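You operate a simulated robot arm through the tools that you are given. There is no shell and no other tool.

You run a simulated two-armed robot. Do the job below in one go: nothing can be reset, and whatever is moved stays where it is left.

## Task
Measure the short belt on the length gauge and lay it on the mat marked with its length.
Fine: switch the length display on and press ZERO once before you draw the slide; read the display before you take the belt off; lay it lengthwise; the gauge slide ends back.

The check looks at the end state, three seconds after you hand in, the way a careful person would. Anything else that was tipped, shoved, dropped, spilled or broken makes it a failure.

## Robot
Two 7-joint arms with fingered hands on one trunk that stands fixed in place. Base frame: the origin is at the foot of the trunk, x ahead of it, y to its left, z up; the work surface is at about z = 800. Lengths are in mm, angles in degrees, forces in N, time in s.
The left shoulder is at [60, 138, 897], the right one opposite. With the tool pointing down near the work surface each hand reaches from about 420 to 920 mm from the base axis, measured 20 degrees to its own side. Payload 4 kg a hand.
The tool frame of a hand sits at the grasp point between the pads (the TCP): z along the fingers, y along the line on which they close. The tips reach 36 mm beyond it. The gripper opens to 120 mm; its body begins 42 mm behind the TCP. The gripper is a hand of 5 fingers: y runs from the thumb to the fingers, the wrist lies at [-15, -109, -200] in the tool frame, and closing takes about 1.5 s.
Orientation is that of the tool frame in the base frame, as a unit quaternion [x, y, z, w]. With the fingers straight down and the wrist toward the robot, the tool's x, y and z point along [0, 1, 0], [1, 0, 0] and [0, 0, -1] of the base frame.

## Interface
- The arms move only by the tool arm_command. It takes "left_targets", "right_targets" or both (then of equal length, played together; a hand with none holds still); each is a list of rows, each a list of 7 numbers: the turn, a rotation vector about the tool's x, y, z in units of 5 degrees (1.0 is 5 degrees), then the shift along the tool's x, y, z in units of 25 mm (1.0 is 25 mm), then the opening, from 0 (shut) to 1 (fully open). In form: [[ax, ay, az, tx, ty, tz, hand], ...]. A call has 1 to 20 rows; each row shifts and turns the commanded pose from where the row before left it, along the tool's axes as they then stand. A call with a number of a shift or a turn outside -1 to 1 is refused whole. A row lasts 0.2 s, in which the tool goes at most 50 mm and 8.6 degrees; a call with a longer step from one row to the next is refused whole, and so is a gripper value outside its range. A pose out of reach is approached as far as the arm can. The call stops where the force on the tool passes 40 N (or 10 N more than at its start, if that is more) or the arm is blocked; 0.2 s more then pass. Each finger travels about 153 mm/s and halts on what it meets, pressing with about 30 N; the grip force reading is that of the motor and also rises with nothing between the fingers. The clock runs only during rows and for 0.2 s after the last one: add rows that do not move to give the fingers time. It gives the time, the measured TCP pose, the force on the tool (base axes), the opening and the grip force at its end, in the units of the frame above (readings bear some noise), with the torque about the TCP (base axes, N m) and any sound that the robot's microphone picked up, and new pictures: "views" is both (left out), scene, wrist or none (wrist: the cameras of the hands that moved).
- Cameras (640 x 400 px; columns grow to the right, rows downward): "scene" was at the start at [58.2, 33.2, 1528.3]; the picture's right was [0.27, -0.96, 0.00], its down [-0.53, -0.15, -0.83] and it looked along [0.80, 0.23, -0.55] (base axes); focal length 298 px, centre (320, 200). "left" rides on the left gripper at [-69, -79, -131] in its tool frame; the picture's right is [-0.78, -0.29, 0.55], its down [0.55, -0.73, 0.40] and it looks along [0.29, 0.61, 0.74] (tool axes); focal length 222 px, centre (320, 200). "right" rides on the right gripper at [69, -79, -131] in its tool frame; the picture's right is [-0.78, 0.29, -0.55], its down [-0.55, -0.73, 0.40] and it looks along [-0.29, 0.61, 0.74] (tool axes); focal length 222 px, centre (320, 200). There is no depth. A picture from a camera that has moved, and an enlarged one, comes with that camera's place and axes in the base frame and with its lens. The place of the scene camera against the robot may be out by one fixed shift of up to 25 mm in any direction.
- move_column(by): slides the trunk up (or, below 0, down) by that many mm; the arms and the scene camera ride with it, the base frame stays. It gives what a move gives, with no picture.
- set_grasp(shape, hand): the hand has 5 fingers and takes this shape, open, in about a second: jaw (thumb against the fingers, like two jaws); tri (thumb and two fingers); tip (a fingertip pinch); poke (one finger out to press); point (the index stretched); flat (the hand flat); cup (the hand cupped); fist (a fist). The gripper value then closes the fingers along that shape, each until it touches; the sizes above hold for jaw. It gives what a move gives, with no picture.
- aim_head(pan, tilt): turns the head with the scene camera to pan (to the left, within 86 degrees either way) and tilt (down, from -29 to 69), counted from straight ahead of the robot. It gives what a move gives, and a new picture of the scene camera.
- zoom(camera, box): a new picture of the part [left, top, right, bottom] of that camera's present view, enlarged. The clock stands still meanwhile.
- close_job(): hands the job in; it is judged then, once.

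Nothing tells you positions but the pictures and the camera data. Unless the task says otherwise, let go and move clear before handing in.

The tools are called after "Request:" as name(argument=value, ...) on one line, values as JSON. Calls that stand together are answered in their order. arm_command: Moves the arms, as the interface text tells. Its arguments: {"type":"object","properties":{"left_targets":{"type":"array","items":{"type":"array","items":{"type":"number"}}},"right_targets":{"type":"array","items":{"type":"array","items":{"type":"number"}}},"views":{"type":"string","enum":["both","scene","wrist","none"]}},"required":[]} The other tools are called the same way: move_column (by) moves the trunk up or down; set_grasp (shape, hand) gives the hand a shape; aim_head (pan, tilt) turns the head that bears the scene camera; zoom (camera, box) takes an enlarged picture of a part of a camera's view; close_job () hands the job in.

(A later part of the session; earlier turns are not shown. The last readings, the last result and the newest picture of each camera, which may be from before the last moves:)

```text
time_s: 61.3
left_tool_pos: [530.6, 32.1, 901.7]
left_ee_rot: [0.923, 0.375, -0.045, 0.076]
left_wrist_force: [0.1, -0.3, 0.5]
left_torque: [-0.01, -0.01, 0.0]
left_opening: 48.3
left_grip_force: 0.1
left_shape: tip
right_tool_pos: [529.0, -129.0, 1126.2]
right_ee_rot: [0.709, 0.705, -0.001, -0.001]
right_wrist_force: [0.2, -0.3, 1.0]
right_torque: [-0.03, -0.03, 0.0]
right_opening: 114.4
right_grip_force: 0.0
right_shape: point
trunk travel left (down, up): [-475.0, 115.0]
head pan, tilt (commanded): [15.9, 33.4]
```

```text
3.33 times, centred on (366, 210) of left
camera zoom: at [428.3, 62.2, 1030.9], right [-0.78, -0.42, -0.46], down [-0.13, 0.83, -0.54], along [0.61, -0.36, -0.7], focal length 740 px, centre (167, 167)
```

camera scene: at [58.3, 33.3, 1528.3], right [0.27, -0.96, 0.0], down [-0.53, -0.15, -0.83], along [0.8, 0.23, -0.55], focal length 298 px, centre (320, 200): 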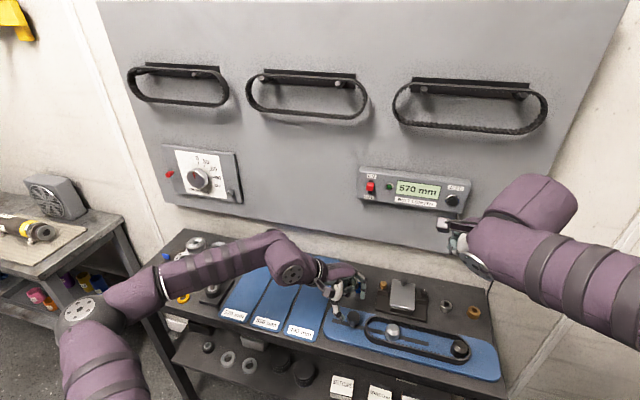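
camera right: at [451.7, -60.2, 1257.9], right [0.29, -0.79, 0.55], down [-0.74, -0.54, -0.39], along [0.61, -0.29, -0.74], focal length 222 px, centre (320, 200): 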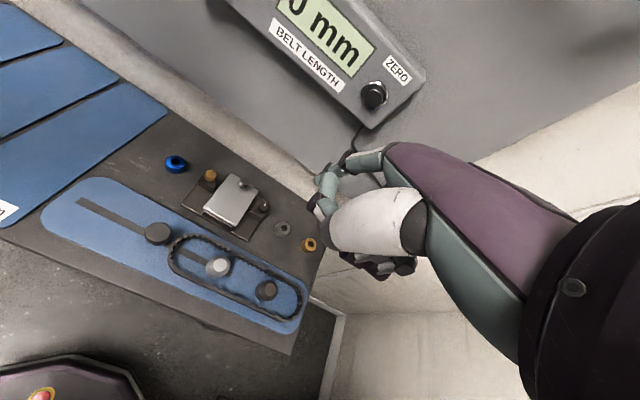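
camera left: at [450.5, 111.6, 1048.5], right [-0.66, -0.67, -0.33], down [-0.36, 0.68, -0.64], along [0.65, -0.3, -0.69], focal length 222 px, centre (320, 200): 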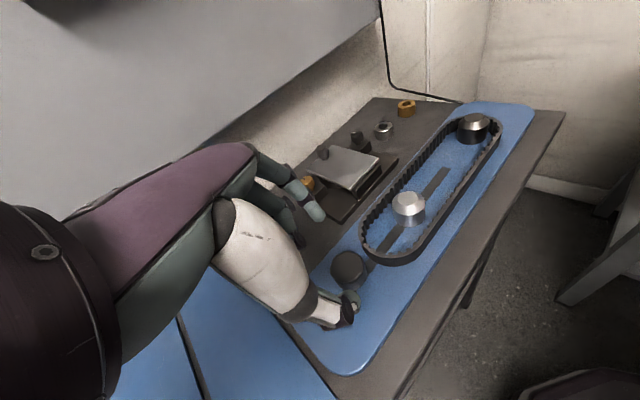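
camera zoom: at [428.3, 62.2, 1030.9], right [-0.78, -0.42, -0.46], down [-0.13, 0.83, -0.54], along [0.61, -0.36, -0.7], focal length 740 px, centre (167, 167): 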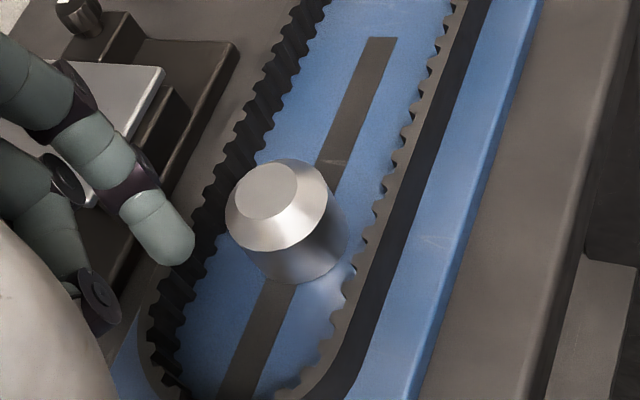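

The thumb tip is at about (509, 45, 854) and the index tip at about (549, 2, 872), so the thumb hangs 18 mm lower. I'll pitch the hand 10° to level them, close to 36 mm, and re-centre over the belt's edge.

Request:
arm_command(left_targets=[[1, 0, 0, 0, 0, 0, 0.3], [1, 0, 0, 0, 0, 0, 0.3], [0, 0, 0, 0, 0, 0, 0.3], [0, 0, 0, 0, 0, 0, 0.3]], views="none")

Request:
zoom(camera="right", box=[30, 180, 190, 280])

Request:
zoom(camera="scene", box=[330, 280, 426, 340])

```text
time_s: 62.3
left_tool_pos: [522.8, 47.8, 897.5]
left_ee_rot: [0.926, 0.369, -0.076, -0.005]
left_wrist_force: [0.3, -0.8, 0.0]
left_torque: [0.02, 0.02, 0.01]
left_opening: 36.3
left_grip_force: 0.1
left_shape: tip
left hand out of reach, approached as far as the arm can: row 2
right_tool_pos: [529.5, -131.2, 1125.7]
right_ee_rot: [0.709, 0.705, -0.001, -0.002]
right_wrist_force: [-0.5, 0.2, 0.0]
right_torque: [0.0, -0.02, -0.01]
right_opening: 114.4
right_grip_force: 0.1
right_shape: point
trunk travel left (down, up): [-475.0, 115.0]
head pan, tilt (commanded): [15.9, 33.4]
```

```text
4.00 times, centred on (110, 230) of right
camera zoom: at [451.3, -61.9, 1258.0], right [0.29, -0.79, 0.54], down [-0.74, -0.54, -0.4], along [0.61, -0.29, -0.74], focal length 888 px, centre (1160, 80)
```

zoom: 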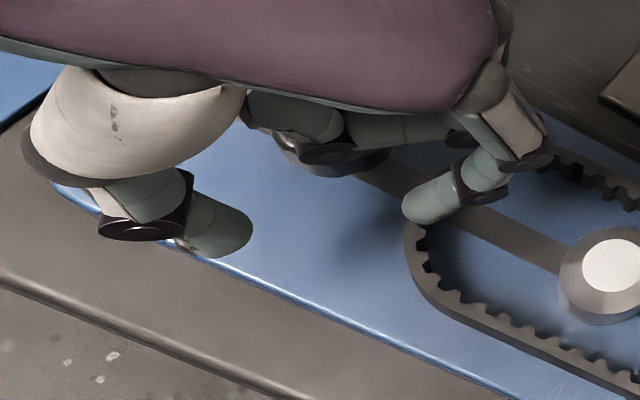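

```text
6.67 times, centred on (378, 310) of scene
camera zoom: at [58.3, 33.0, 1528.3], right [0.27, -0.96, 0.0], down [-0.53, -0.15, -0.83], along [0.8, 0.23, -0.55], focal length 1986 px, centre (-67, -533)
```

zoom: 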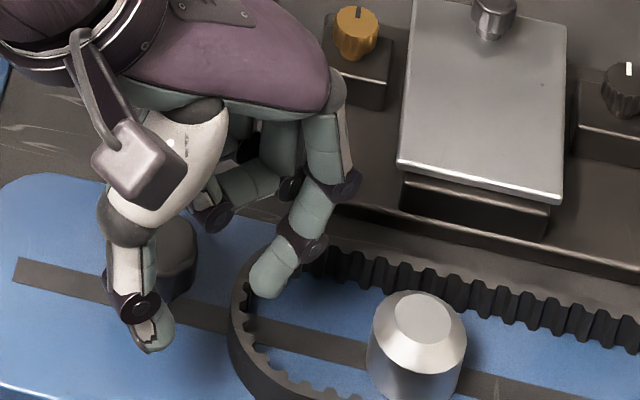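

The pitch pushed the arm back to its limit and it drifted to (523, 48, 897). The limit relaxes lower down, so I'll move down 20 mm and back across, and check.

Request:
arm_command(left_targets=[[0, 0, 0, -0.02, -0.03, 0.79, 0.3], [0, 0, 0, -0.03, 0.35, 0, 0.3], [0, 0, 0, -0.03, 0.35, 0, 0.3], [0, 0, 0, -0.03, 0.35, 0, 0.3], [0, 0, 0, 0, 0, 0, 0.3]], views="none")

Request:
zoom(camera="right", box=[30, 180, 190, 280])

Request:
zoom(camera="scene", box=[330, 280, 426, 340])

```text
time_s: 63.5
left_tool_pos: [518.7, 48.3, 877.2]
left_ee_rot: [0.926, 0.369, -0.077, -0.006]
left_wrist_force: [0.7, -0.1, -0.2]
left_torque: [-0.01, -0.01, -0.02]
left_opening: 36.3
left_grip_force: 0.1
left_shape: tip
left hand out of reach, approached as far as the arm can: row 2, 3, 4
right_tool_pos: [529.4, -130.5, 1125.6]
right_ee_rot: [0.71, 0.705, 0.0, -0.002]
right_wrist_force: [-0.2, 0.9, 0.0]
right_torque: [0.02, -0.01, 0.02]
right_opening: 114.1
right_grip_force: 0.2
right_shape: point
trunk travel left (down, up): [-475.0, 115.0]
head pan, tilt (commanded): [15.9, 33.4]
```

```text
4.00 times, centred on (110, 230) of right
camera zoom: at [451.3, -61.7, 1258.0], right [0.29, -0.79, 0.54], down [-0.74, -0.54, -0.4], along [0.61, -0.29, -0.74], focal length 888 px, centre (1160, 80)
```

zoom: 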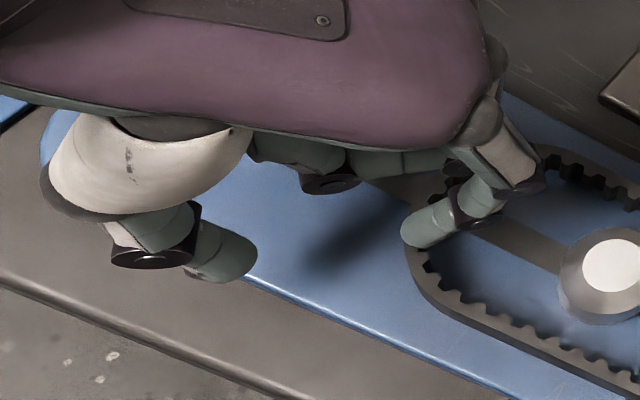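

```text
6.67 times, centred on (378, 310) of scene
camera zoom: at [58.3, 33.2, 1528.3], right [0.27, -0.96, 0.0], down [-0.53, -0.15, -0.83], along [0.8, 0.23, -0.55], focal length 1986 px, centre (-67, -533)
```

zoom: 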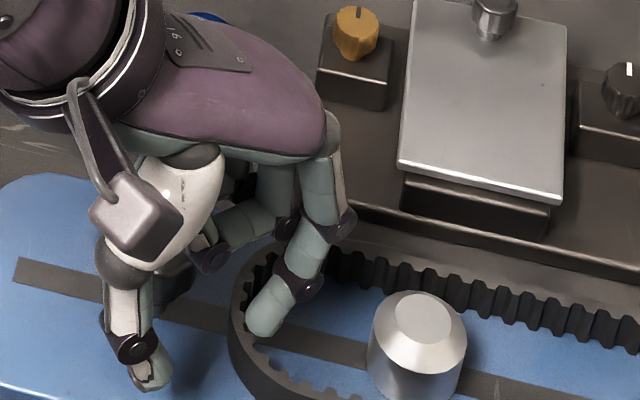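

The limit depends on the hand's orientation rather than only its position. I'll raise a little, undo half the pitch and yaw 15° further, to 60°, which eases the wrist.

Request:
arm_command(left_targets=[[0, 0, 0, 0, 0, -0.6, 0.3], [-1, 0, 0, 0, 0, 0, 0.3], [0, 0, 1, 0, 0, 0, 0.3], [0, 0, 1, 0, 0, 0, 0.3], [0, 0, 1, 0, 0, 0, 0.3], [0, 0, 0, 0, 0, 0, 0.3]], views="none")

Request:
zoom(camera="right", box=[30, 180, 190, 280])

Request:
zoom(camera="scene", box=[330, 280, 426, 340])

```text
time_s: 64.9
left_tool_pos: [458.2, -4.0, 898.1]
left_ee_rot: [0.963, 0.262, -0.054, 0.039]
left_wrist_force: [0.8, 0.9, 1.2]
left_torque: [-0.01, -0.01, 0.0]
left_opening: 36.3
left_grip_force: 0.0
left_shape: tip
left hand out of reach, approached as far as the arm can: row 3, 4, 5
right_tool_pos: [530.3, -131.6, 1126.0]
right_ee_rot: [0.709, 0.705, 0.0, -0.002]
right_wrist_force: [-0.8, 0.5, -0.3]
right_torque: [-0.01, -0.01, -0.01]
right_opening: 114.2
right_grip_force: 0.0
right_shape: point
trunk travel left (down, up): [-475.0, 115.0]
head pan, tilt (commanded): [15.9, 33.4]
```

```text
4.00 times, centred on (110, 230) of right
camera zoom: at [451.4, -61.7, 1258.0], right [0.29, -0.79, 0.54], down [-0.74, -0.54, -0.4], along [0.61, -0.29, -0.74], focal length 888 px, centre (1160, 80)
```

zoom: 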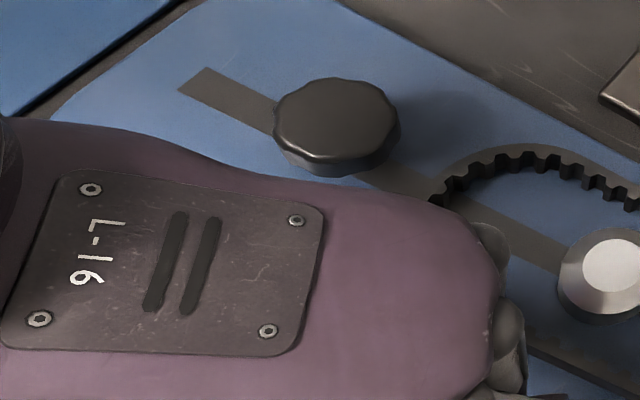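

```text
6.67 times, centred on (378, 310) of scene
camera zoom: at [58.3, 33.2, 1528.3], right [0.27, -0.96, 0.0], down [-0.53, -0.15, -0.83], along [0.8, 0.23, -0.55], focal length 1986 px, centre (-67, -533)
```

zoom: 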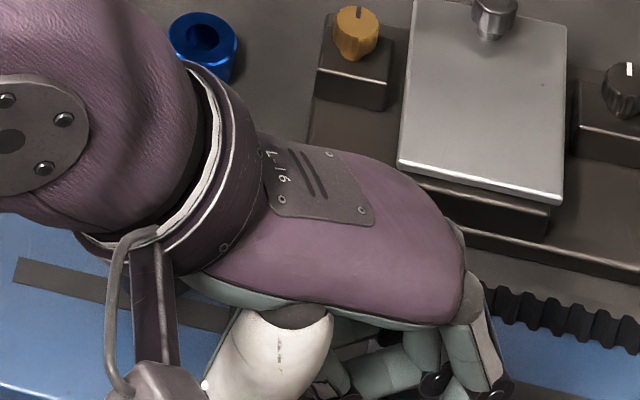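

The extra yaw made the arm wander to (458, -4); it passed above everything and nothing was touched. I'll go back to the orientation that worked, with 45° yaw and about 10° lean.

Request:
arm_command(left_targets=[[0, 0, -1, 0.5, 0.1, -0.6, 0.3], [0, 0, -1, 0.93, 0.19, -0.31, 0.3], [0, 0, -0.8, 0.93, 0.19, -0.31, 0.3], [-1, 0, 0, 0.5, 0.1, 0, 0.3], [0, 0, 0, 0, 0, 0, 0.3]])

```text
time_s: 66.1
left_tool_pos: [532.6, 41.9, 920.4]
left_ee_rot: [0.926, 0.367, -0.044, 0.075]
left_wrist_force: [0.2, 1.1, -0.1]
left_torque: [0.01, -0.01, -0.01]
left_opening: 36.4
left_grip_force: 0.0
left_shape: tip
left hand out of reach, approached as far as the arm can: row 1, 3
right_tool_pos: [529.6, -130.9, 1125.8]
right_ee_rot: [0.709, 0.705, 0.0, -0.001]
right_wrist_force: [0.6, -1.1, 0.5]
right_torque: [0.01, -0.01, -0.01]
right_opening: 114.1
right_grip_force: 0.0
right_shape: point
trunk travel left (down, up): [-475.0, 115.0]
head pan, tilt (commanded): [15.9, 33.4]
camera scene: at [58.3, 33.2, 1528.3], right [0.27, -0.96, 0.0], down [-0.53, -0.15, -0.83], along [0.8, 0.23, -0.55], focal length 298 px, centre (320, 200)
camera left: at [430.7, 74.4, 1048.4], right [-0.79, -0.41, -0.46], down [-0.11, 0.83, -0.55], along [0.61, -0.38, -0.7], focal length 222 px, centre (320, 200)
```

scene: 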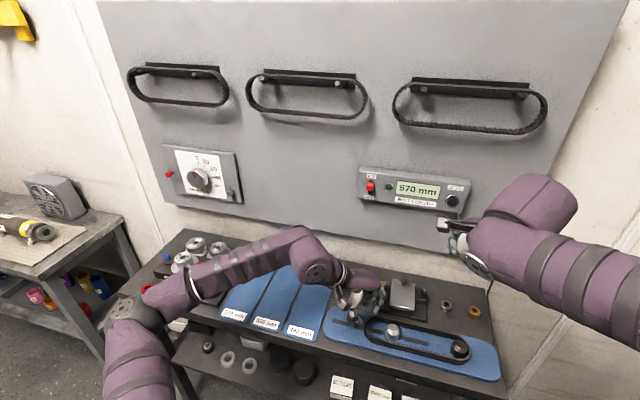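
left: 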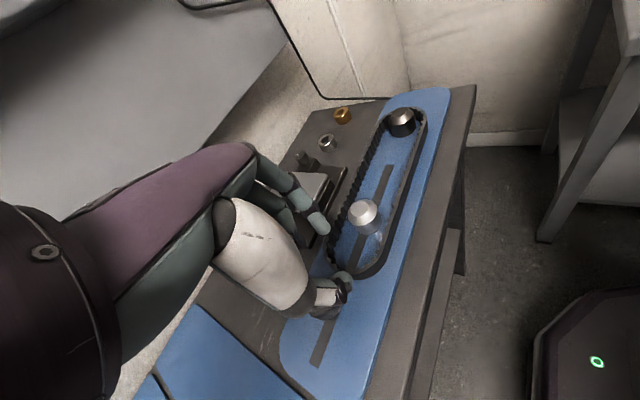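

Back in the good pose at (533, 42, 920). I'll centre over the wall point at (531, 25) and come down to just above the belt with the pincer at 30 mm.

Request:
arm_command(left_targets=[[0, 0, 0, -0.3, 0.27, 0.07, 0.25], [0, 0, 0, 0.12, -0.096, 0.886, 0.25], [0, 0, 0, 0.08, -0.064, 0.59, 0.25], [0, 0, 0, 0, 0, 0, 0.25]], views="none")

Request:
zoom(camera="right", box=[30, 180, 190, 280])

Request:
zoom(camera="scene", box=[330, 280, 426, 340])

Request:
zoom(camera="left", box=[270, 170, 430, 270])

```text
time_s: 67.1
left_tool_pos: [531.6, 31.6, 882.1]
left_ee_rot: [0.926, 0.367, -0.044, 0.075]
left_wrist_force: [0.5, -0.4, 0.0]
left_torque: [0.02, 0.03, 0.0]
left_opening: 30.5
left_grip_force: 0.1
left_shape: tip
right_tool_pos: [529.1, -130.7, 1125.2]
right_ee_rot: [0.709, 0.705, -0.001, -0.002]
right_wrist_force: [0.1, 0.5, 0.9]
right_torque: [0.01, 0.0, 0.0]
right_opening: 114.0
right_grip_force: 0.0
right_shape: point
trunk travel left (down, up): [-475.0, 115.0]
head pan, tilt (commanded): [15.9, 33.4]
```

```text
4.00 times, centred on (110, 230) of right
camera zoom: at [451.3, -61.8, 1258.0], right [0.29, -0.79, 0.54], down [-0.74, -0.54, -0.4], along [0.61, -0.29, -0.74], focal length 888 px, centre (1160, 80)
```

zoom: 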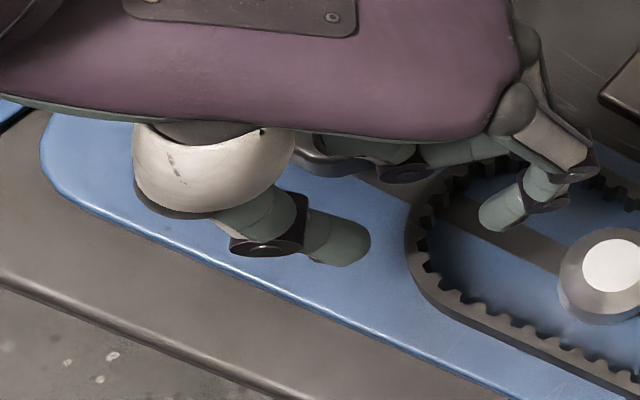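

```text
6.67 times, centred on (378, 310) of scene
camera zoom: at [58.2, 33.2, 1528.3], right [0.27, -0.96, 0.0], down [-0.53, -0.15, -0.83], along [0.8, 0.23, -0.55], focal length 1986 px, centre (-67, -533)
```

zoom: 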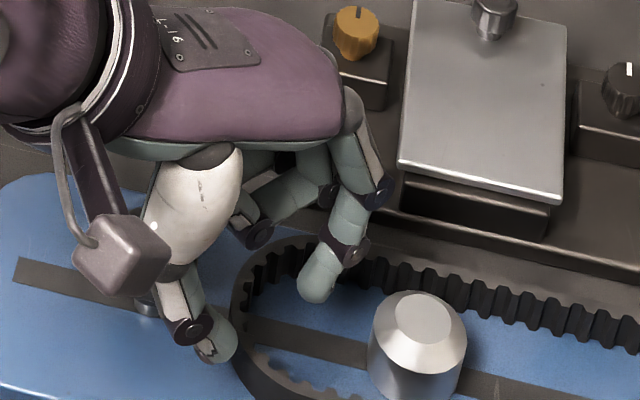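

```text
4.00 times, centred on (350, 220) of left
camera zoom: at [429.6, 64.4, 1010.9], right [-0.79, -0.41, -0.46], down [-0.11, 0.83, -0.55], along [0.61, -0.38, -0.7], focal length 888 px, centre (200, 120)
```

zoom: 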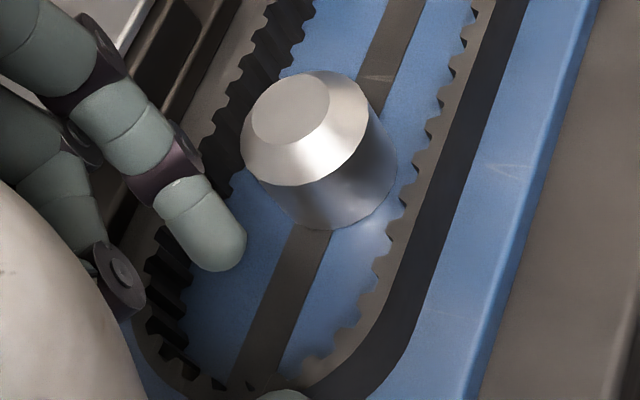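

The tips straddle the belt wall well: index (545, 8, 852), thumb (517, 40, 838). I'll try one 5° pitch to level them a bit more.

Request:
arm_command(left_targets=[[0.5, 0, 0, 0, 0, 0, 0.25], [0.5, 0, 0, 0, 0, 0, 0.25], [0, 0, 0, 0, 0, 0, 0.25]], views="none")

```text
time_s: 67.9
left_tool_pos: [531.9, 31.5, 882.8]
left_ee_rot: [0.929, 0.363, -0.061, 0.034]
left_wrist_force: [-0.1, 0.4, 0.3]
left_torque: [0.0, 0.0, 0.04]
left_opening: 30.5
left_grip_force: 0.0
left_shape: tip
right_tool_pos: [528.1, -130.5, 1125.8]
right_ee_rot: [0.709, 0.705, -0.001, -0.002]
right_wrist_force: [0.5, 0.5, 0.1]
right_torque: [0.01, 0.02, 0.03]
right_opening: 114.4
right_grip_force: 0.0
right_shape: point
trunk travel left (down, up): [-475.0, 115.0]
head pan, tilt (commanded): [15.9, 33.4]
```

No drift this time. I'll add another 2.5° and descend about 20 mm.

Request:
arm_command(left_targets=[[0.5, 0, 0, 0, 0, 0, 0.25], [0, 0, 0, 0.12, 0.07, 0.39, 0.25], [0, 0, 0, 0.12, 0.0, 0.39, 0.25], [0, 0, 0, 0, 0, 0, 0.25]], views="none")

Request:
zoom(camera="right", box=[30, 180, 190, 280])

Request:
zoom(camera="scene", box=[330, 280, 426, 340])

Request:
zoom(camera="left", box=[270, 170, 430, 270])

```text
time_s: 68.9
left_tool_pos: [538.3, 49.4, 889.5]
left_ee_rot: [0.928, 0.366, -0.068, 0.014]
left_wrist_force: [0.6, -0.2, 0.4]
left_torque: [0.0, 0.03, 0.0]
left_opening: 30.4
left_grip_force: 0.0
left_shape: tip
left hand out of reach, approached as far as the arm can: row 2, 3
right_tool_pos: [528.2, -130.1, 1126.1]
right_ee_rot: [0.71, 0.704, 0.0, -0.002]
right_wrist_force: [-0.2, -0.1, -1.0]
right_torque: [-0.01, 0.0, -0.01]
right_opening: 114.3
right_grip_force: 0.1
right_shape: point
trunk travel left (down, up): [-475.0, 115.0]
head pan, tilt (commanded): [15.9, 33.4]
```

```text
4.00 times, centred on (110, 230) of right
camera zoom: at [451.3, -61.8, 1258.0], right [0.29, -0.79, 0.54], down [-0.74, -0.54, -0.4], along [0.61, -0.29, -0.74], focal length 888 px, centre (1160, 80)
```

zoom: 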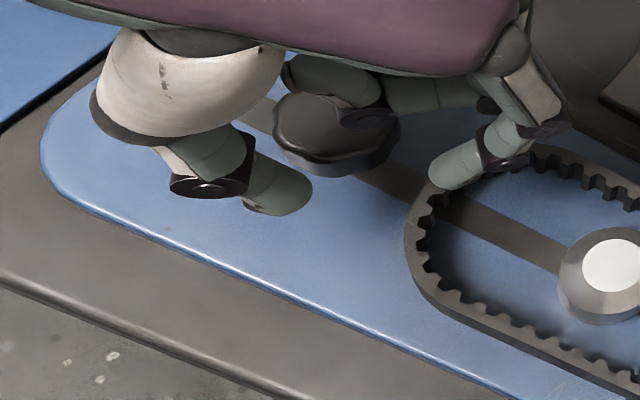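

```text
6.67 times, centred on (378, 310) of scene
camera zoom: at [58.2, 33.1, 1528.3], right [0.27, -0.96, 0.0], down [-0.53, -0.15, -0.83], along [0.8, 0.23, -0.55], focal length 1986 px, centre (-67, -533)
```

zoom: 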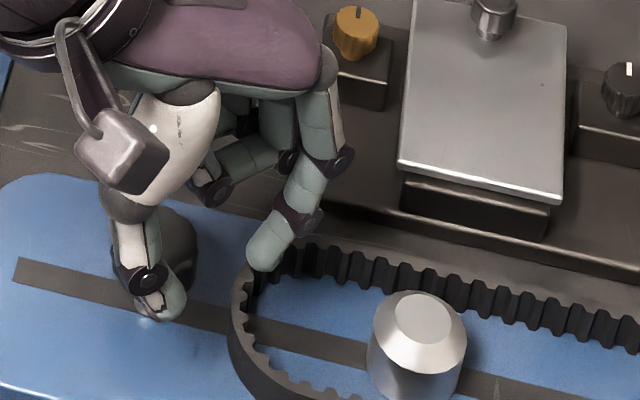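

```text
4.00 times, centred on (350, 220) of left
camera zoom: at [448.5, 70.5, 1030.6], right [-0.83, -0.36, -0.43], down [-0.15, 0.88, -0.45], along [0.54, -0.31, -0.78], focal length 888 px, centre (200, 120)
```

zoom: 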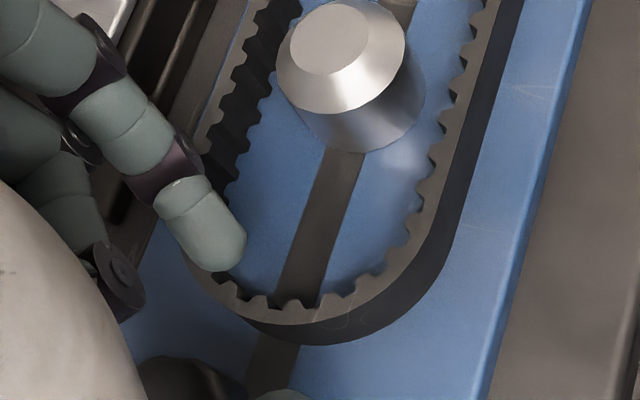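

That was past the limit again, so I'll take back most of the last pitch, re-centre, and descend in the pose that worked.

Request:
arm_command(left_targets=[[-0.9, 0, 0, 0, 0, 0, 0.25], [0, 0, 0, -0.35, 0.2, 0.1, 0.25], [0, 0, 0, -0.3, 0.18, 0.1, 0.25], [0, 0, 0, 0, 0, 0, 0.25]], views="none")

```text
time_s: 69.9
left_tool_pos: [531.4, 31.4, 887.9]
left_ee_rot: [0.928, 0.364, -0.054, 0.051]
left_wrist_force: [-0.4, 0.6, 0.8]
left_torque: [0.02, 0.0, 0.0]
left_opening: 30.3
left_grip_force: 0.1
left_shape: tip
right_tool_pos: [529.1, -131.1, 1125.3]
right_ee_rot: [0.71, 0.704, -0.001, -0.003]
right_wrist_force: [-0.8, 0.2, -0.1]
right_torque: [0.0, -0.02, -0.05]
right_opening: 114.2
right_grip_force: 0.0
right_shape: point
trunk travel left (down, up): [-475.0, 115.0]
head pan, tilt (commanded): [15.9, 33.4]
```

Back in the good pose: index at (543, 8, 857), thumb at (515, 41, 845), mid-point on the belt wall. I'll go straight down 33 mm.

Request:
arm_command(left_targets=[[0, 0, 0, 0.06, -0.025, 0.433, 0.25], [0, 0, 0, 0.06, -0.025, 0.433, 0.25], [0, 0, 0, 0.06, -0.025, 0.433, 0.25], [0, 0, 0, 0, 0, 0, 0.25]], views="none")

Request:
zoom(camera="right", box=[30, 180, 190, 280])

Request:
zoom(camera="scene", box=[330, 280, 426, 340])

Request:
zoom(camera="left", box=[270, 170, 430, 270])

```text
time_s: 70.9
left_tool_pos: [531.7, 31.8, 854.4]
left_ee_rot: [0.928, 0.365, -0.054, 0.052]
left_wrist_force: [-0.3, 0.5, -0.3]
left_torque: [0.01, -0.01, -0.02]
left_opening: 30.2
left_grip_force: 0.1
left_shape: tip
right_tool_pos: [529.7, -130.1, 1126.9]
right_ee_rot: [0.71, 0.704, -0.002, -0.002]
right_wrist_force: [-0.3, 0.5, 0.1]
right_torque: [0.01, -0.02, -0.03]
right_opening: 114.3
right_grip_force: 0.0
right_shape: point
trunk travel left (down, up): [-475.0, 115.0]
head pan, tilt (commanded): [15.9, 33.4]
```

```text
4.00 times, centred on (110, 230) of right
camera zoom: at [451.3, -61.7, 1258.0], right [0.29, -0.79, 0.54], down [-0.74, -0.54, -0.4], along [0.61, -0.29, -0.74], focal length 888 px, centre (1160, 80)
```

zoom: 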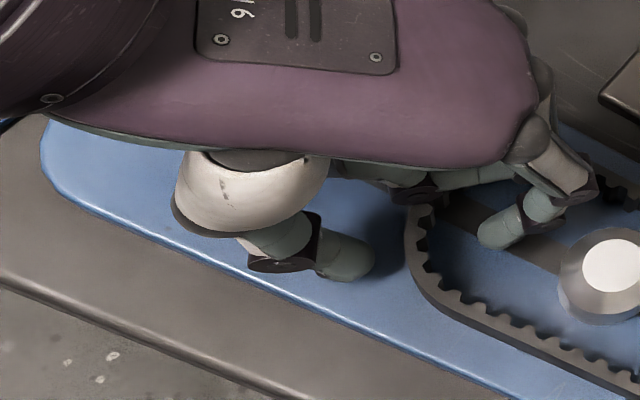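

```text
6.67 times, centred on (378, 310) of scene
camera zoom: at [58.3, 33.2, 1528.3], right [0.27, -0.96, 0.0], down [-0.53, -0.15, -0.83], along [0.8, 0.23, -0.55], focal length 1986 px, centre (-67, -533)
```

zoom: 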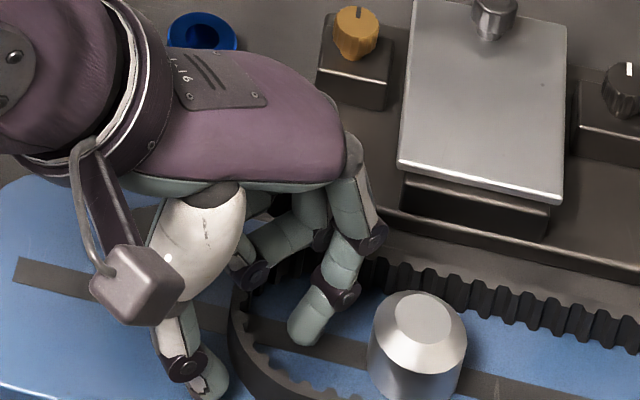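

```text
4.00 times, centred on (350, 220) of left
camera zoom: at [435.3, 60.1, 988.8], right [-0.8, -0.39, -0.45], down [-0.13, 0.85, -0.51], along [0.58, -0.35, -0.73], focal length 888 px, centre (200, 120)
```

zoom: 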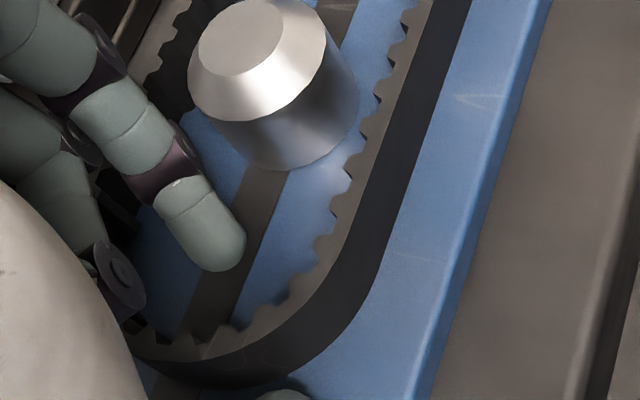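

The index is inside the loop and the thumb outside, on either side of the belt's wall. I'll lower 2 mm more and close.

Request:
arm_command(left_targets=[[0, 0, 0, 0.01, -0.005, 0.08, 0.25], [0, 0, 0, 0, 0, 0, 0.18], [0, 0, 0, 0, 0, 0, 0.1], [0, 0, 0, 0, 0, 0, 0.04], [0, 0, 0, 0, 0, 0, 0], [0, 0, 0, 0, 0, 0, 0], [0, 0, 0, 0, 0, 0, 0]], views="none")

Request:
zoom(camera="right", box=[30, 140, 350, 340])

Request:
zoom(camera="scene", box=[330, 280, 426, 340])

Request:
zoom(camera="left", box=[270, 170, 430, 270])

```text
time_s: 72.5
left_tool_pos: [531.9, 31.1, 851.9]
left_ee_rot: [0.928, 0.365, -0.053, 0.051]
left_wrist_force: [-0.5, 0.4, -0.7]
left_torque: [0.0, -0.06, -0.02]
left_opening: 0.0
left_grip_force: 29.9
left_shape: tip
right_tool_pos: [529.5, -130.6, 1126.3]
right_ee_rot: [0.709, 0.705, -0.001, -0.002]
right_wrist_force: [-1.6, -0.4, 0.2]
right_torque: [0.0, -0.01, -0.01]
right_opening: 114.2
right_grip_force: 0.0
right_shape: point
trunk travel left (down, up): [-475.0, 115.0]
head pan, tilt (commanded): [15.9, 33.4]
```

```text
2.00 times, centred on (190, 240) of right
camera zoom: at [451.3, -61.7, 1258.0], right [0.29, -0.79, 0.54], down [-0.74, -0.54, -0.4], along [0.61, -0.29, -0.74], focal length 444 px, centre (580, 120)
```

zoom: 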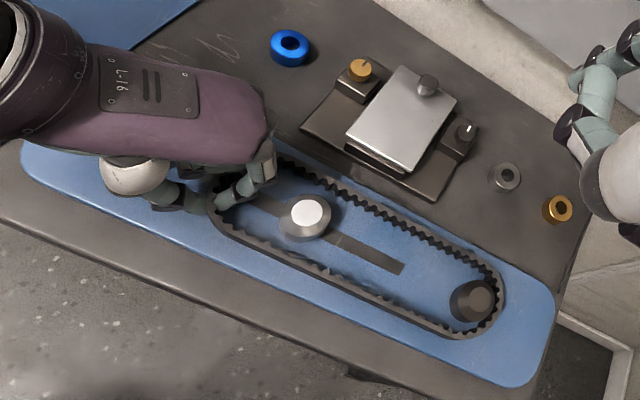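

```text
6.67 times, centred on (378, 310) of scene
camera zoom: at [58.3, 33.2, 1528.3], right [0.27, -0.96, 0.0], down [-0.53, -0.15, -0.83], along [0.8, 0.23, -0.55], focal length 1986 px, centre (-67, -533)
```

zoom: 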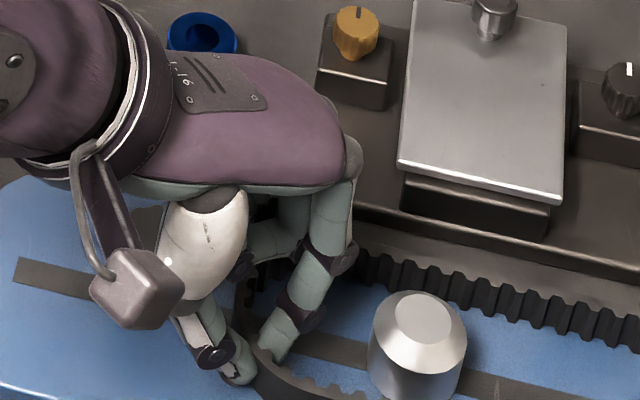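

```text
4.00 times, centred on (350, 220) of left
camera zoom: at [435.3, 60.0, 987.0], right [-0.8, -0.39, -0.45], down [-0.13, 0.85, -0.51], along [0.58, -0.35, -0.73], focal length 888 px, centre (200, 120)
```

zoom: 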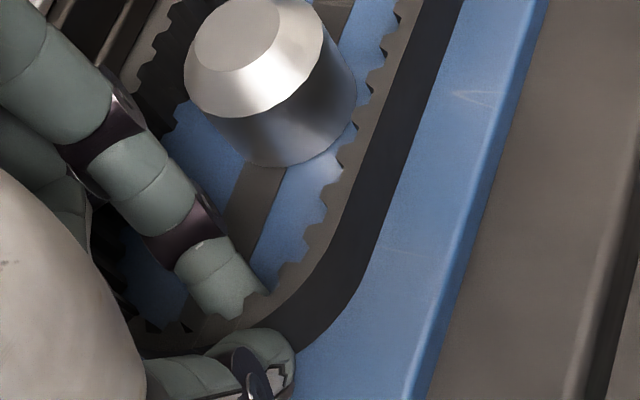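

The belt wall is pinched between thumb and index at 30 N. I'll lift 12 mm as a test.

Request:
arm_command(left_targets=[[0, 0, 0, -0.033, 0.013, -0.237, 0], [0, 0, 0, -0.033, 0.013, -0.237, 0], [0, 0, 0, 0, 0, 0, 0]], views="none")

Request:
zoom(camera="right", box=[30, 140, 350, 340])

Request:
zoom(camera="scene", box=[320, 280, 512, 400])

Request:
zoom(camera="left", box=[270, 100, 526, 260])

```text
time_s: 73.3
left_tool_pos: [532.4, 30.8, 864.7]
left_ee_rot: [0.928, 0.365, -0.053, 0.051]
left_wrist_force: [-0.1, -0.9, -0.9]
left_torque: [0.05, -0.01, 0.03]
left_opening: 0.0
left_grip_force: 29.9
left_shape: tip
right_tool_pos: [528.1, -131.3, 1126.3]
right_ee_rot: [0.71, 0.704, 0.0, -0.002]
right_wrist_force: [0.6, -1.5, 0.0]
right_torque: [-0.02, 0.0, -0.03]
right_opening: 114.1
right_grip_force: 0.1
right_shape: point
trunk travel left (down, up): [-475.0, 115.0]
head pan, tilt (commanded): [15.9, 33.4]
```

```text
2.00 times, centred on (190, 240) of right
camera zoom: at [451.4, -61.8, 1258.0], right [0.29, -0.79, 0.54], down [-0.74, -0.54, -0.4], along [0.61, -0.29, -0.74], focal length 444 px, centre (580, 120)
```

zoom: 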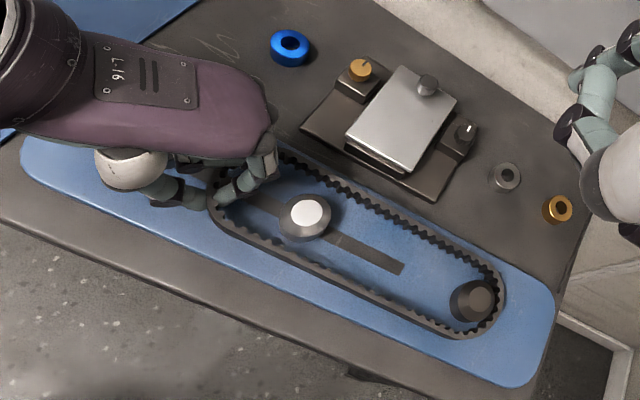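

```text
3.33 times, centred on (416, 340) of scene
camera zoom: at [58.3, 33.2, 1528.3], right [0.27, -0.96, 0.0], down [-0.53, -0.15, -0.83], along [0.8, 0.23, -0.55], focal length 993 px, centre (0, -267)
```

zoom: 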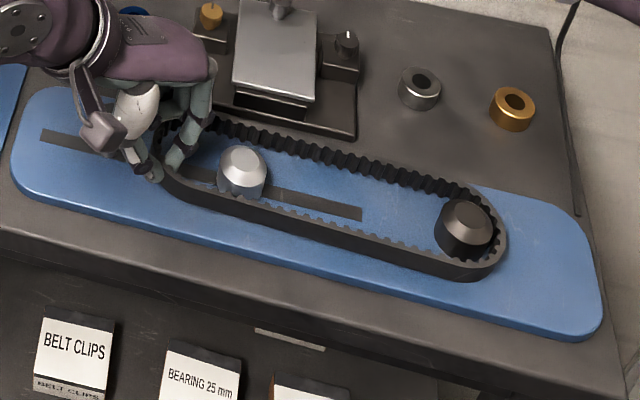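

```text
2.50 times, centred on (398, 180) of left
camera zoom: at [435.6, 59.7, 999.1], right [-0.8, -0.39, -0.45], down [-0.13, 0.85, -0.51], along [0.58, -0.35, -0.73], focal length 555 px, centre (125, 250)
```

zoom: 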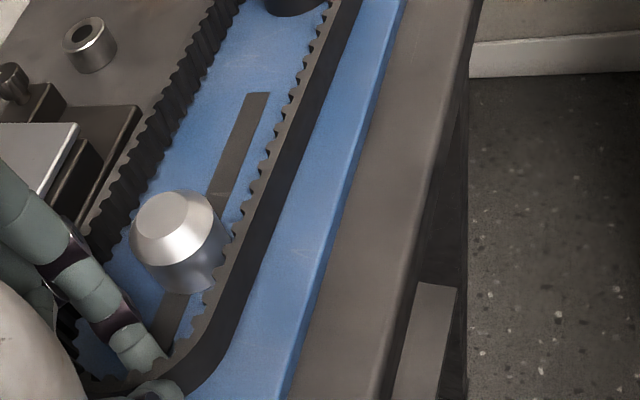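

It appears to be lifting at the held end. I'll lift further and compare.

Request:
arm_command(left_targets=[[0, 0, 0, -0.055, 0.022, -0.395, 0], [0, 0, 0, -0.055, 0.022, -0.395, 0], [0, 0, 0, -0.055, 0.022, -0.395, 0], [0, 0, 0, 0, 0, 0, 0]], views="none")

Request:
zoom(camera="right", box=[30, 140, 350, 340])

Request:
zoom(camera="scene", box=[320, 280, 512, 400])

```text
time_s: 74.3
left_tool_pos: [531.9, 30.8, 895.6]
left_ee_rot: [0.928, 0.364, -0.053, 0.051]
left_wrist_force: [0.0, -4.9, -2.6]
left_torque: [-0.08, -0.02, -0.03]
left_opening: 0.0
left_grip_force: 30.3
left_shape: tip
right_tool_pos: [529.7, -130.8, 1125.0]
right_ee_rot: [0.71, 0.705, 0.0, -0.003]
right_wrist_force: [0.7, -0.1, 0.1]
right_torque: [-0.02, -0.02, 0.03]
right_opening: 114.2
right_grip_force: 0.1
right_shape: point
trunk travel left (down, up): [-475.0, 115.0]
head pan, tilt (commanded): [15.9, 33.4]
```

```text
2.00 times, centred on (190, 240) of right
camera zoom: at [451.5, -62.4, 1257.9], right [0.29, -0.79, 0.54], down [-0.74, -0.54, -0.4], along [0.61, -0.29, -0.74], focal length 444 px, centre (580, 120)
```

zoom: 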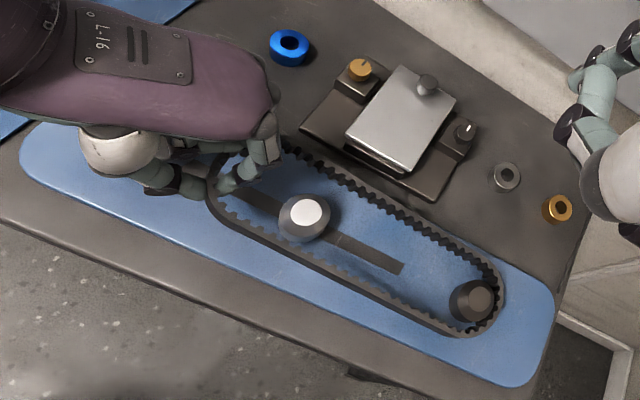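

```text
3.33 times, centred on (416, 340) of scene
camera zoom: at [58.4, 32.5, 1528.3], right [0.27, -0.96, 0.0], down [-0.53, -0.15, -0.83], along [0.8, 0.23, -0.55], focal length 993 px, centre (0, -267)
```

zoom: 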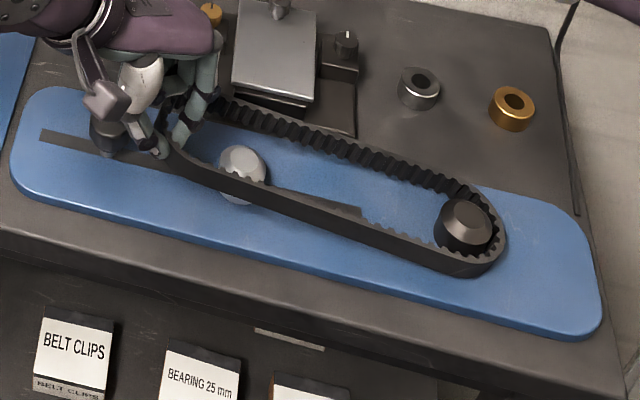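

The left end is up but the belt leans against the fixed post on its right end. I'll shift right a little while lifting so it comes free.

Request:
arm_command(left_targets=[[0, 0, 0, -0.22, 0.23, 0.04, 0], [0, 0, 0, -0.16, 0.14, -0.375, 0], [0, 0, 0, -0.16, 0.14, -0.375, 0], [0, 0, 0, 0, 0, 0, 0]], views="none")

Request:
zoom(camera="right", box=[30, 140, 350, 340])

Request:
zoom(camera="scene", box=[320, 280, 512, 400])

```text
time_s: 75.3
left_tool_pos: [532.6, 22.4, 895.3]
left_ee_rot: [0.928, 0.365, -0.054, 0.051]
left_wrist_force: [-0.2, 0.2, -1.3]
left_torque: [0.04, 0.02, -0.01]
left_opening: 0.1
left_grip_force: 29.7
left_shape: tip
left hand out of reach, approached as far as the arm can: row 2, 3
right_tool_pos: [530.0, -131.8, 1126.3]
right_ee_rot: [0.709, 0.705, -0.001, -0.002]
right_wrist_force: [0.9, -0.1, -0.5]
right_torque: [-0.01, -0.01, -0.02]
right_opening: 114.4
right_grip_force: 0.1
right_shape: point
trunk travel left (down, up): [-475.0, 115.0]
head pan, tilt (commanded): [15.9, 33.4]
```

```text
2.00 times, centred on (190, 240) of right
camera zoom: at [451.4, -61.6, 1258.0], right [0.29, -0.79, 0.54], down [-0.74, -0.54, -0.4], along [0.61, -0.29, -0.74], focal length 444 px, centre (580, 120)
```

zoom: 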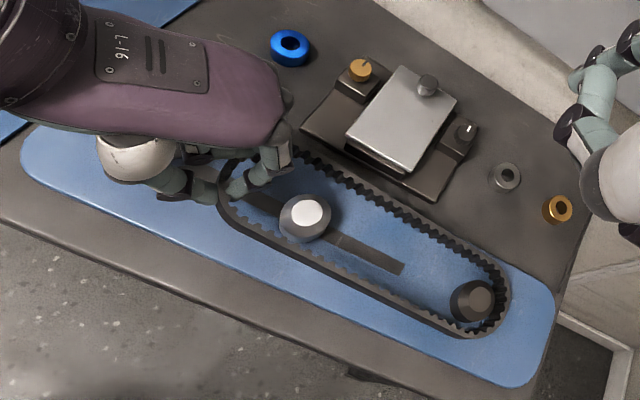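

```text
3.33 times, centred on (416, 340) of scene
camera zoom: at [58.3, 33.3, 1528.3], right [0.27, -0.96, 0.0], down [-0.53, -0.15, -0.83], along [0.8, 0.23, -0.55], focal length 993 px, centre (0, -267)
```

zoom: 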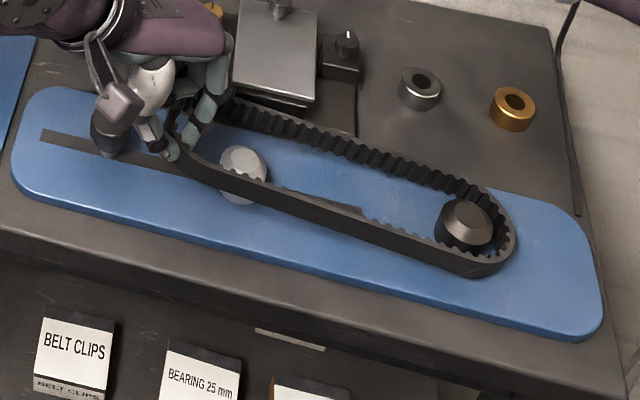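

Lifting higher here needs more lean. Leaning the hand left also raises the belt's far end, so I'll rotate about 17° and watch the belt.

Request:
arm_command(left_targets=[[-0.85, -0.8, 0, 0, 0, 0, 0], [-0.85, -0.8, 0, 0, 0, 0, 0], [0, 0, 0, 0, 0, 0, 0]], views="none")

Request:
zoom(camera="right", box=[30, 140, 350, 340])

Request:
zoom(camera="scene", box=[320, 280, 512, 400])

```text
time_s: 76.1
left_tool_pos: [531.3, 22.1, 895.4]
left_ee_rot: [0.915, 0.364, -0.092, 0.146]
left_wrist_force: [-1.3, 0.2, -1.3]
left_torque: [0.12, 0.02, 0.0]
left_opening: 0.0
left_grip_force: 30.1
left_shape: tip
right_tool_pos: [529.6, -130.3, 1126.0]
right_ee_rot: [0.709, 0.705, 0.0, -0.002]
right_wrist_force: [-0.7, 0.2, 0.4]
right_torque: [0.0, 0.03, 0.01]
right_opening: 114.4
right_grip_force: 0.1
right_shape: point
trunk travel left (down, up): [-475.0, 115.0]
head pan, tilt (commanded): [15.9, 33.4]
```

```text
2.00 times, centred on (190, 240) of right
camera zoom: at [451.4, -61.9, 1258.0], right [0.29, -0.79, 0.54], down [-0.74, -0.54, -0.4], along [0.61, -0.29, -0.74], focal length 444 px, centre (580, 120)
```

zoom: 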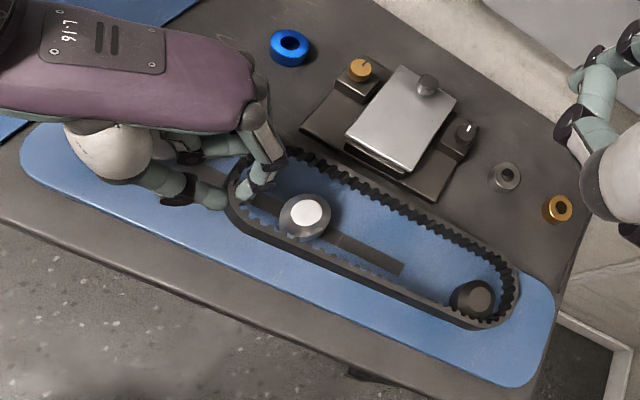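

```text
3.33 times, centred on (416, 340) of scene
camera zoom: at [58.3, 33.1, 1528.3], right [0.27, -0.96, 0.0], down [-0.53, -0.15, -0.83], along [0.8, 0.23, -0.55], focal length 993 px, centre (0, -267)
```

zoom: 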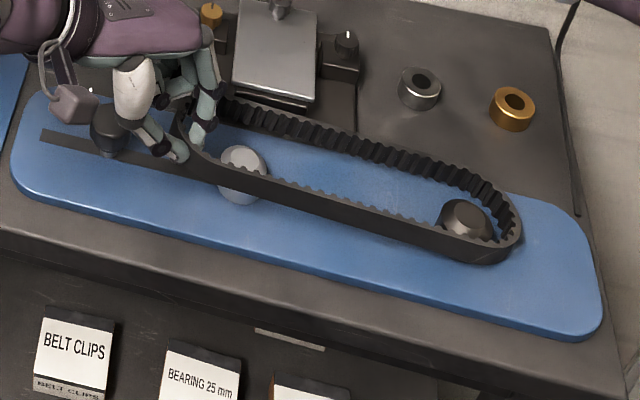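

The pinch holds and the far end has risen off the plate. I'll add a bit more lean and lift straight up.

Request:
arm_command(left_targets=[[-0.85, -0.8, 0, 0, 0, 0, 0], [0, 0, 0, -0.2, 0.15, -0.6, 0], [0, 0, 0, -0.2, 0.15, -0.6, 0], [0, 0, 0, -0.2, 0.15, -0.6, 0], [0, 0, 0, 0, 0, 0, 0]], views="both")

Request:
zoom(camera="right", box=[30, 140, 350, 340])

Request:
zoom(camera="scene", box=[320, 270, 528, 400])

```text
time_s: 77.3
left_tool_pos: [525.1, 15.2, 948.6]
left_ee_rot: [0.906, 0.362, -0.109, 0.191]
left_wrist_force: [0.6, -0.3, -1.6]
left_torque: [0.13, -0.01, 0.0]
left_opening: 0.0
left_grip_force: 30.3
left_shape: tip
left hand out of reach, approached as far as the arm can: row 1
right_tool_pos: [529.1, -131.2, 1125.6]
right_ee_rot: [0.71, 0.704, -0.001, -0.002]
right_wrist_force: [-0.5, 0.1, -0.4]
right_torque: [0.02, 0.01, 0.02]
right_opening: 114.2
right_grip_force: 0.1
right_shape: point
trunk travel left (down, up): [-475.0, 115.0]
head pan, tilt (commanded): [15.9, 33.4]
camera scene: at [58.4, 33.2, 1528.3], right [0.27, -0.96, 0.0], down [-0.53, -0.15, -0.83], along [0.8, 0.23, -0.55], focal length 298 px, centre (320, 200)
camera left: at [426.6, 81.4, 1067.7], right [-0.8, -0.52, -0.31], down [-0.14, 0.66, -0.74], along [0.59, -0.55, -0.6], focal length 222 px, centre (320, 200)
```

scene: 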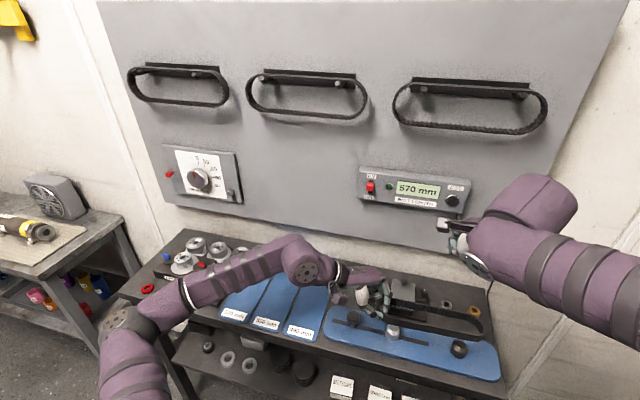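
left: 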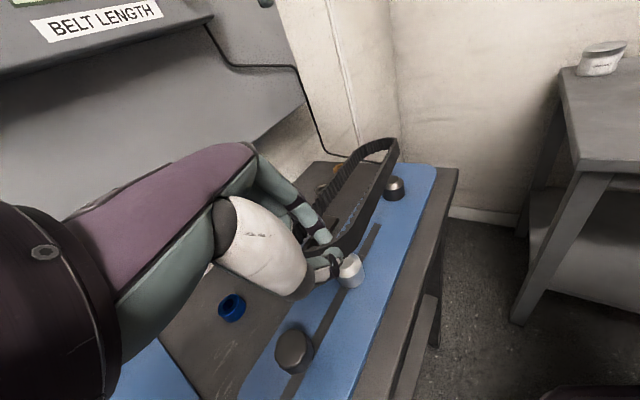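

```text
2.00 times, centred on (190, 240) of right
camera zoom: at [451.4, -61.7, 1258.0], right [0.29, -0.79, 0.54], down [-0.74, -0.54, -0.4], along [0.61, -0.29, -0.74], focal length 444 px, centre (580, 120)
```

zoom: 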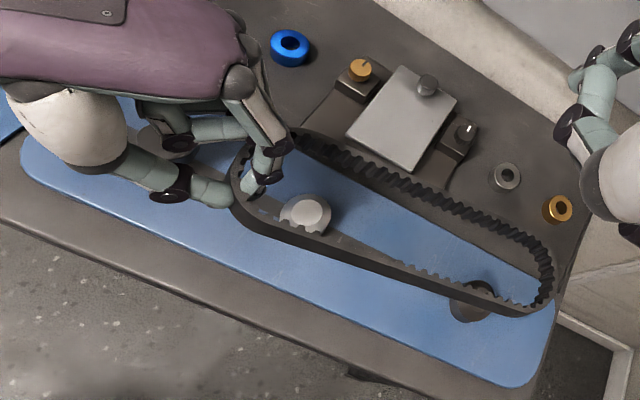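

```text
3.08 times, centred on (424, 335) of scene
camera zoom: at [58.4, 33.2, 1528.3], right [0.27, -0.96, 0.0], down [-0.53, -0.15, -0.83], along [0.8, 0.23, -0.55], focal length 917 px, centre (0, -215)
```

zoom: 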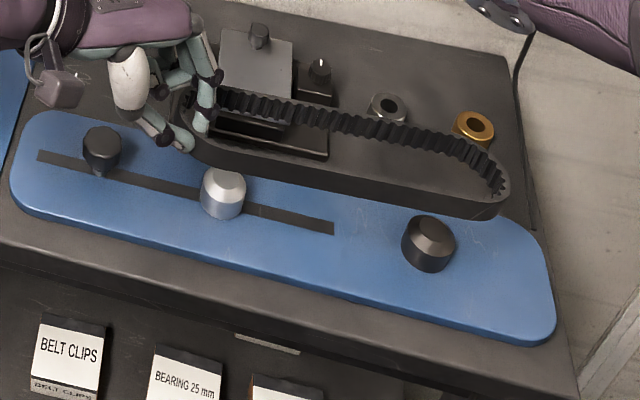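

The belt is completely off both posts and held almost level. The 570 mat's centre works out at about (630, 405), with x from 479 to 781. I'll first carry the belt up and to the left, clear of everything.

Request:
arm_command(left_targets=[[0, 0, 0, 0.2, -0.4, -0.35, 0], [0, 0, 0, 0.34, -0.72, -0.56, 0], [0, 0, 0, 0.34, -0.72, -0.56, 0], [0, 0, 0, 0.34, -0.72, -0.56, 0], [0, 0, 0, 0.34, -0.72, -0.56, 0], [0, 0, 0, 0.34, -0.72, -0.56, 0], [0, 0, 0, 0.34, -0.72, -0.56, 0], [0, 0, 0, 0.34, -0.72, -0.56, 0], [0, 0, 0, 0.2, -0.4, -0.35, 0], [0, 0, 0, 0, 0, 0, 0]])

```text
time_s: 79.5
left_tool_pos: [432.4, 118.2, 1028.0]
left_ee_rot: [0.905, 0.363, -0.11, 0.191]
left_wrist_force: [0.2, 0.7, -0.7]
left_torque: [0.08, 0.03, -0.02]
left_opening: 0.3
left_grip_force: 29.9
left_shape: tip
left hand out of reach, approached as far as the arm can: row 2, 3, 4, 5, 6, 7, 8, 9
right_tool_pos: [529.7, -131.2, 1125.7]
right_ee_rot: [0.71, 0.705, 0.0, -0.002]
right_wrist_force: [1.1, 0.1, -0.4]
right_torque: [0.01, 0.0, 0.0]
right_opening: 114.2
right_grip_force: 0.1
right_shape: point
trunk travel left (down, up): [-475.0, 115.0]
head pan, tilt (commanded): [15.9, 33.4]
camera scene: at [58.3, 33.3, 1528.3], right [0.27, -0.96, 0.0], down [-0.53, -0.15, -0.83], along [0.8, 0.23, -0.55], focal length 298 px, centre (320, 200)
camera left: at [334.7, 182.6, 1147.7], right [-0.8, -0.52, -0.31], down [-0.15, 0.66, -0.74], along [0.59, -0.54, -0.6], focal length 222 px, centre (320, 200)
```

scene: 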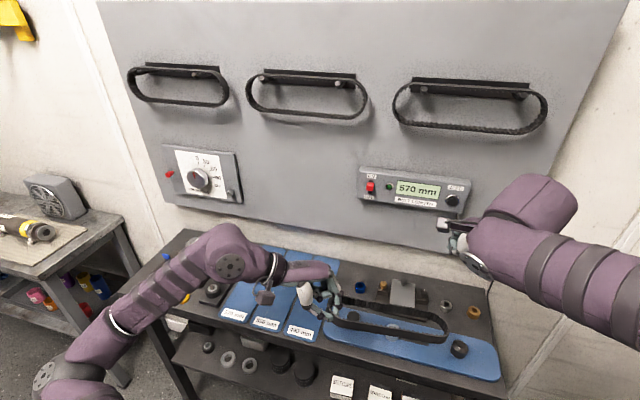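
left: 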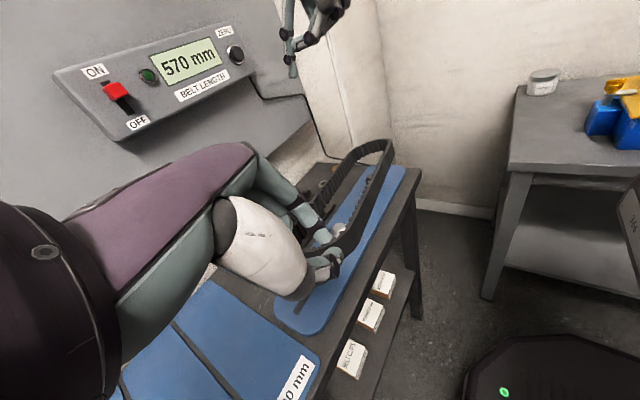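

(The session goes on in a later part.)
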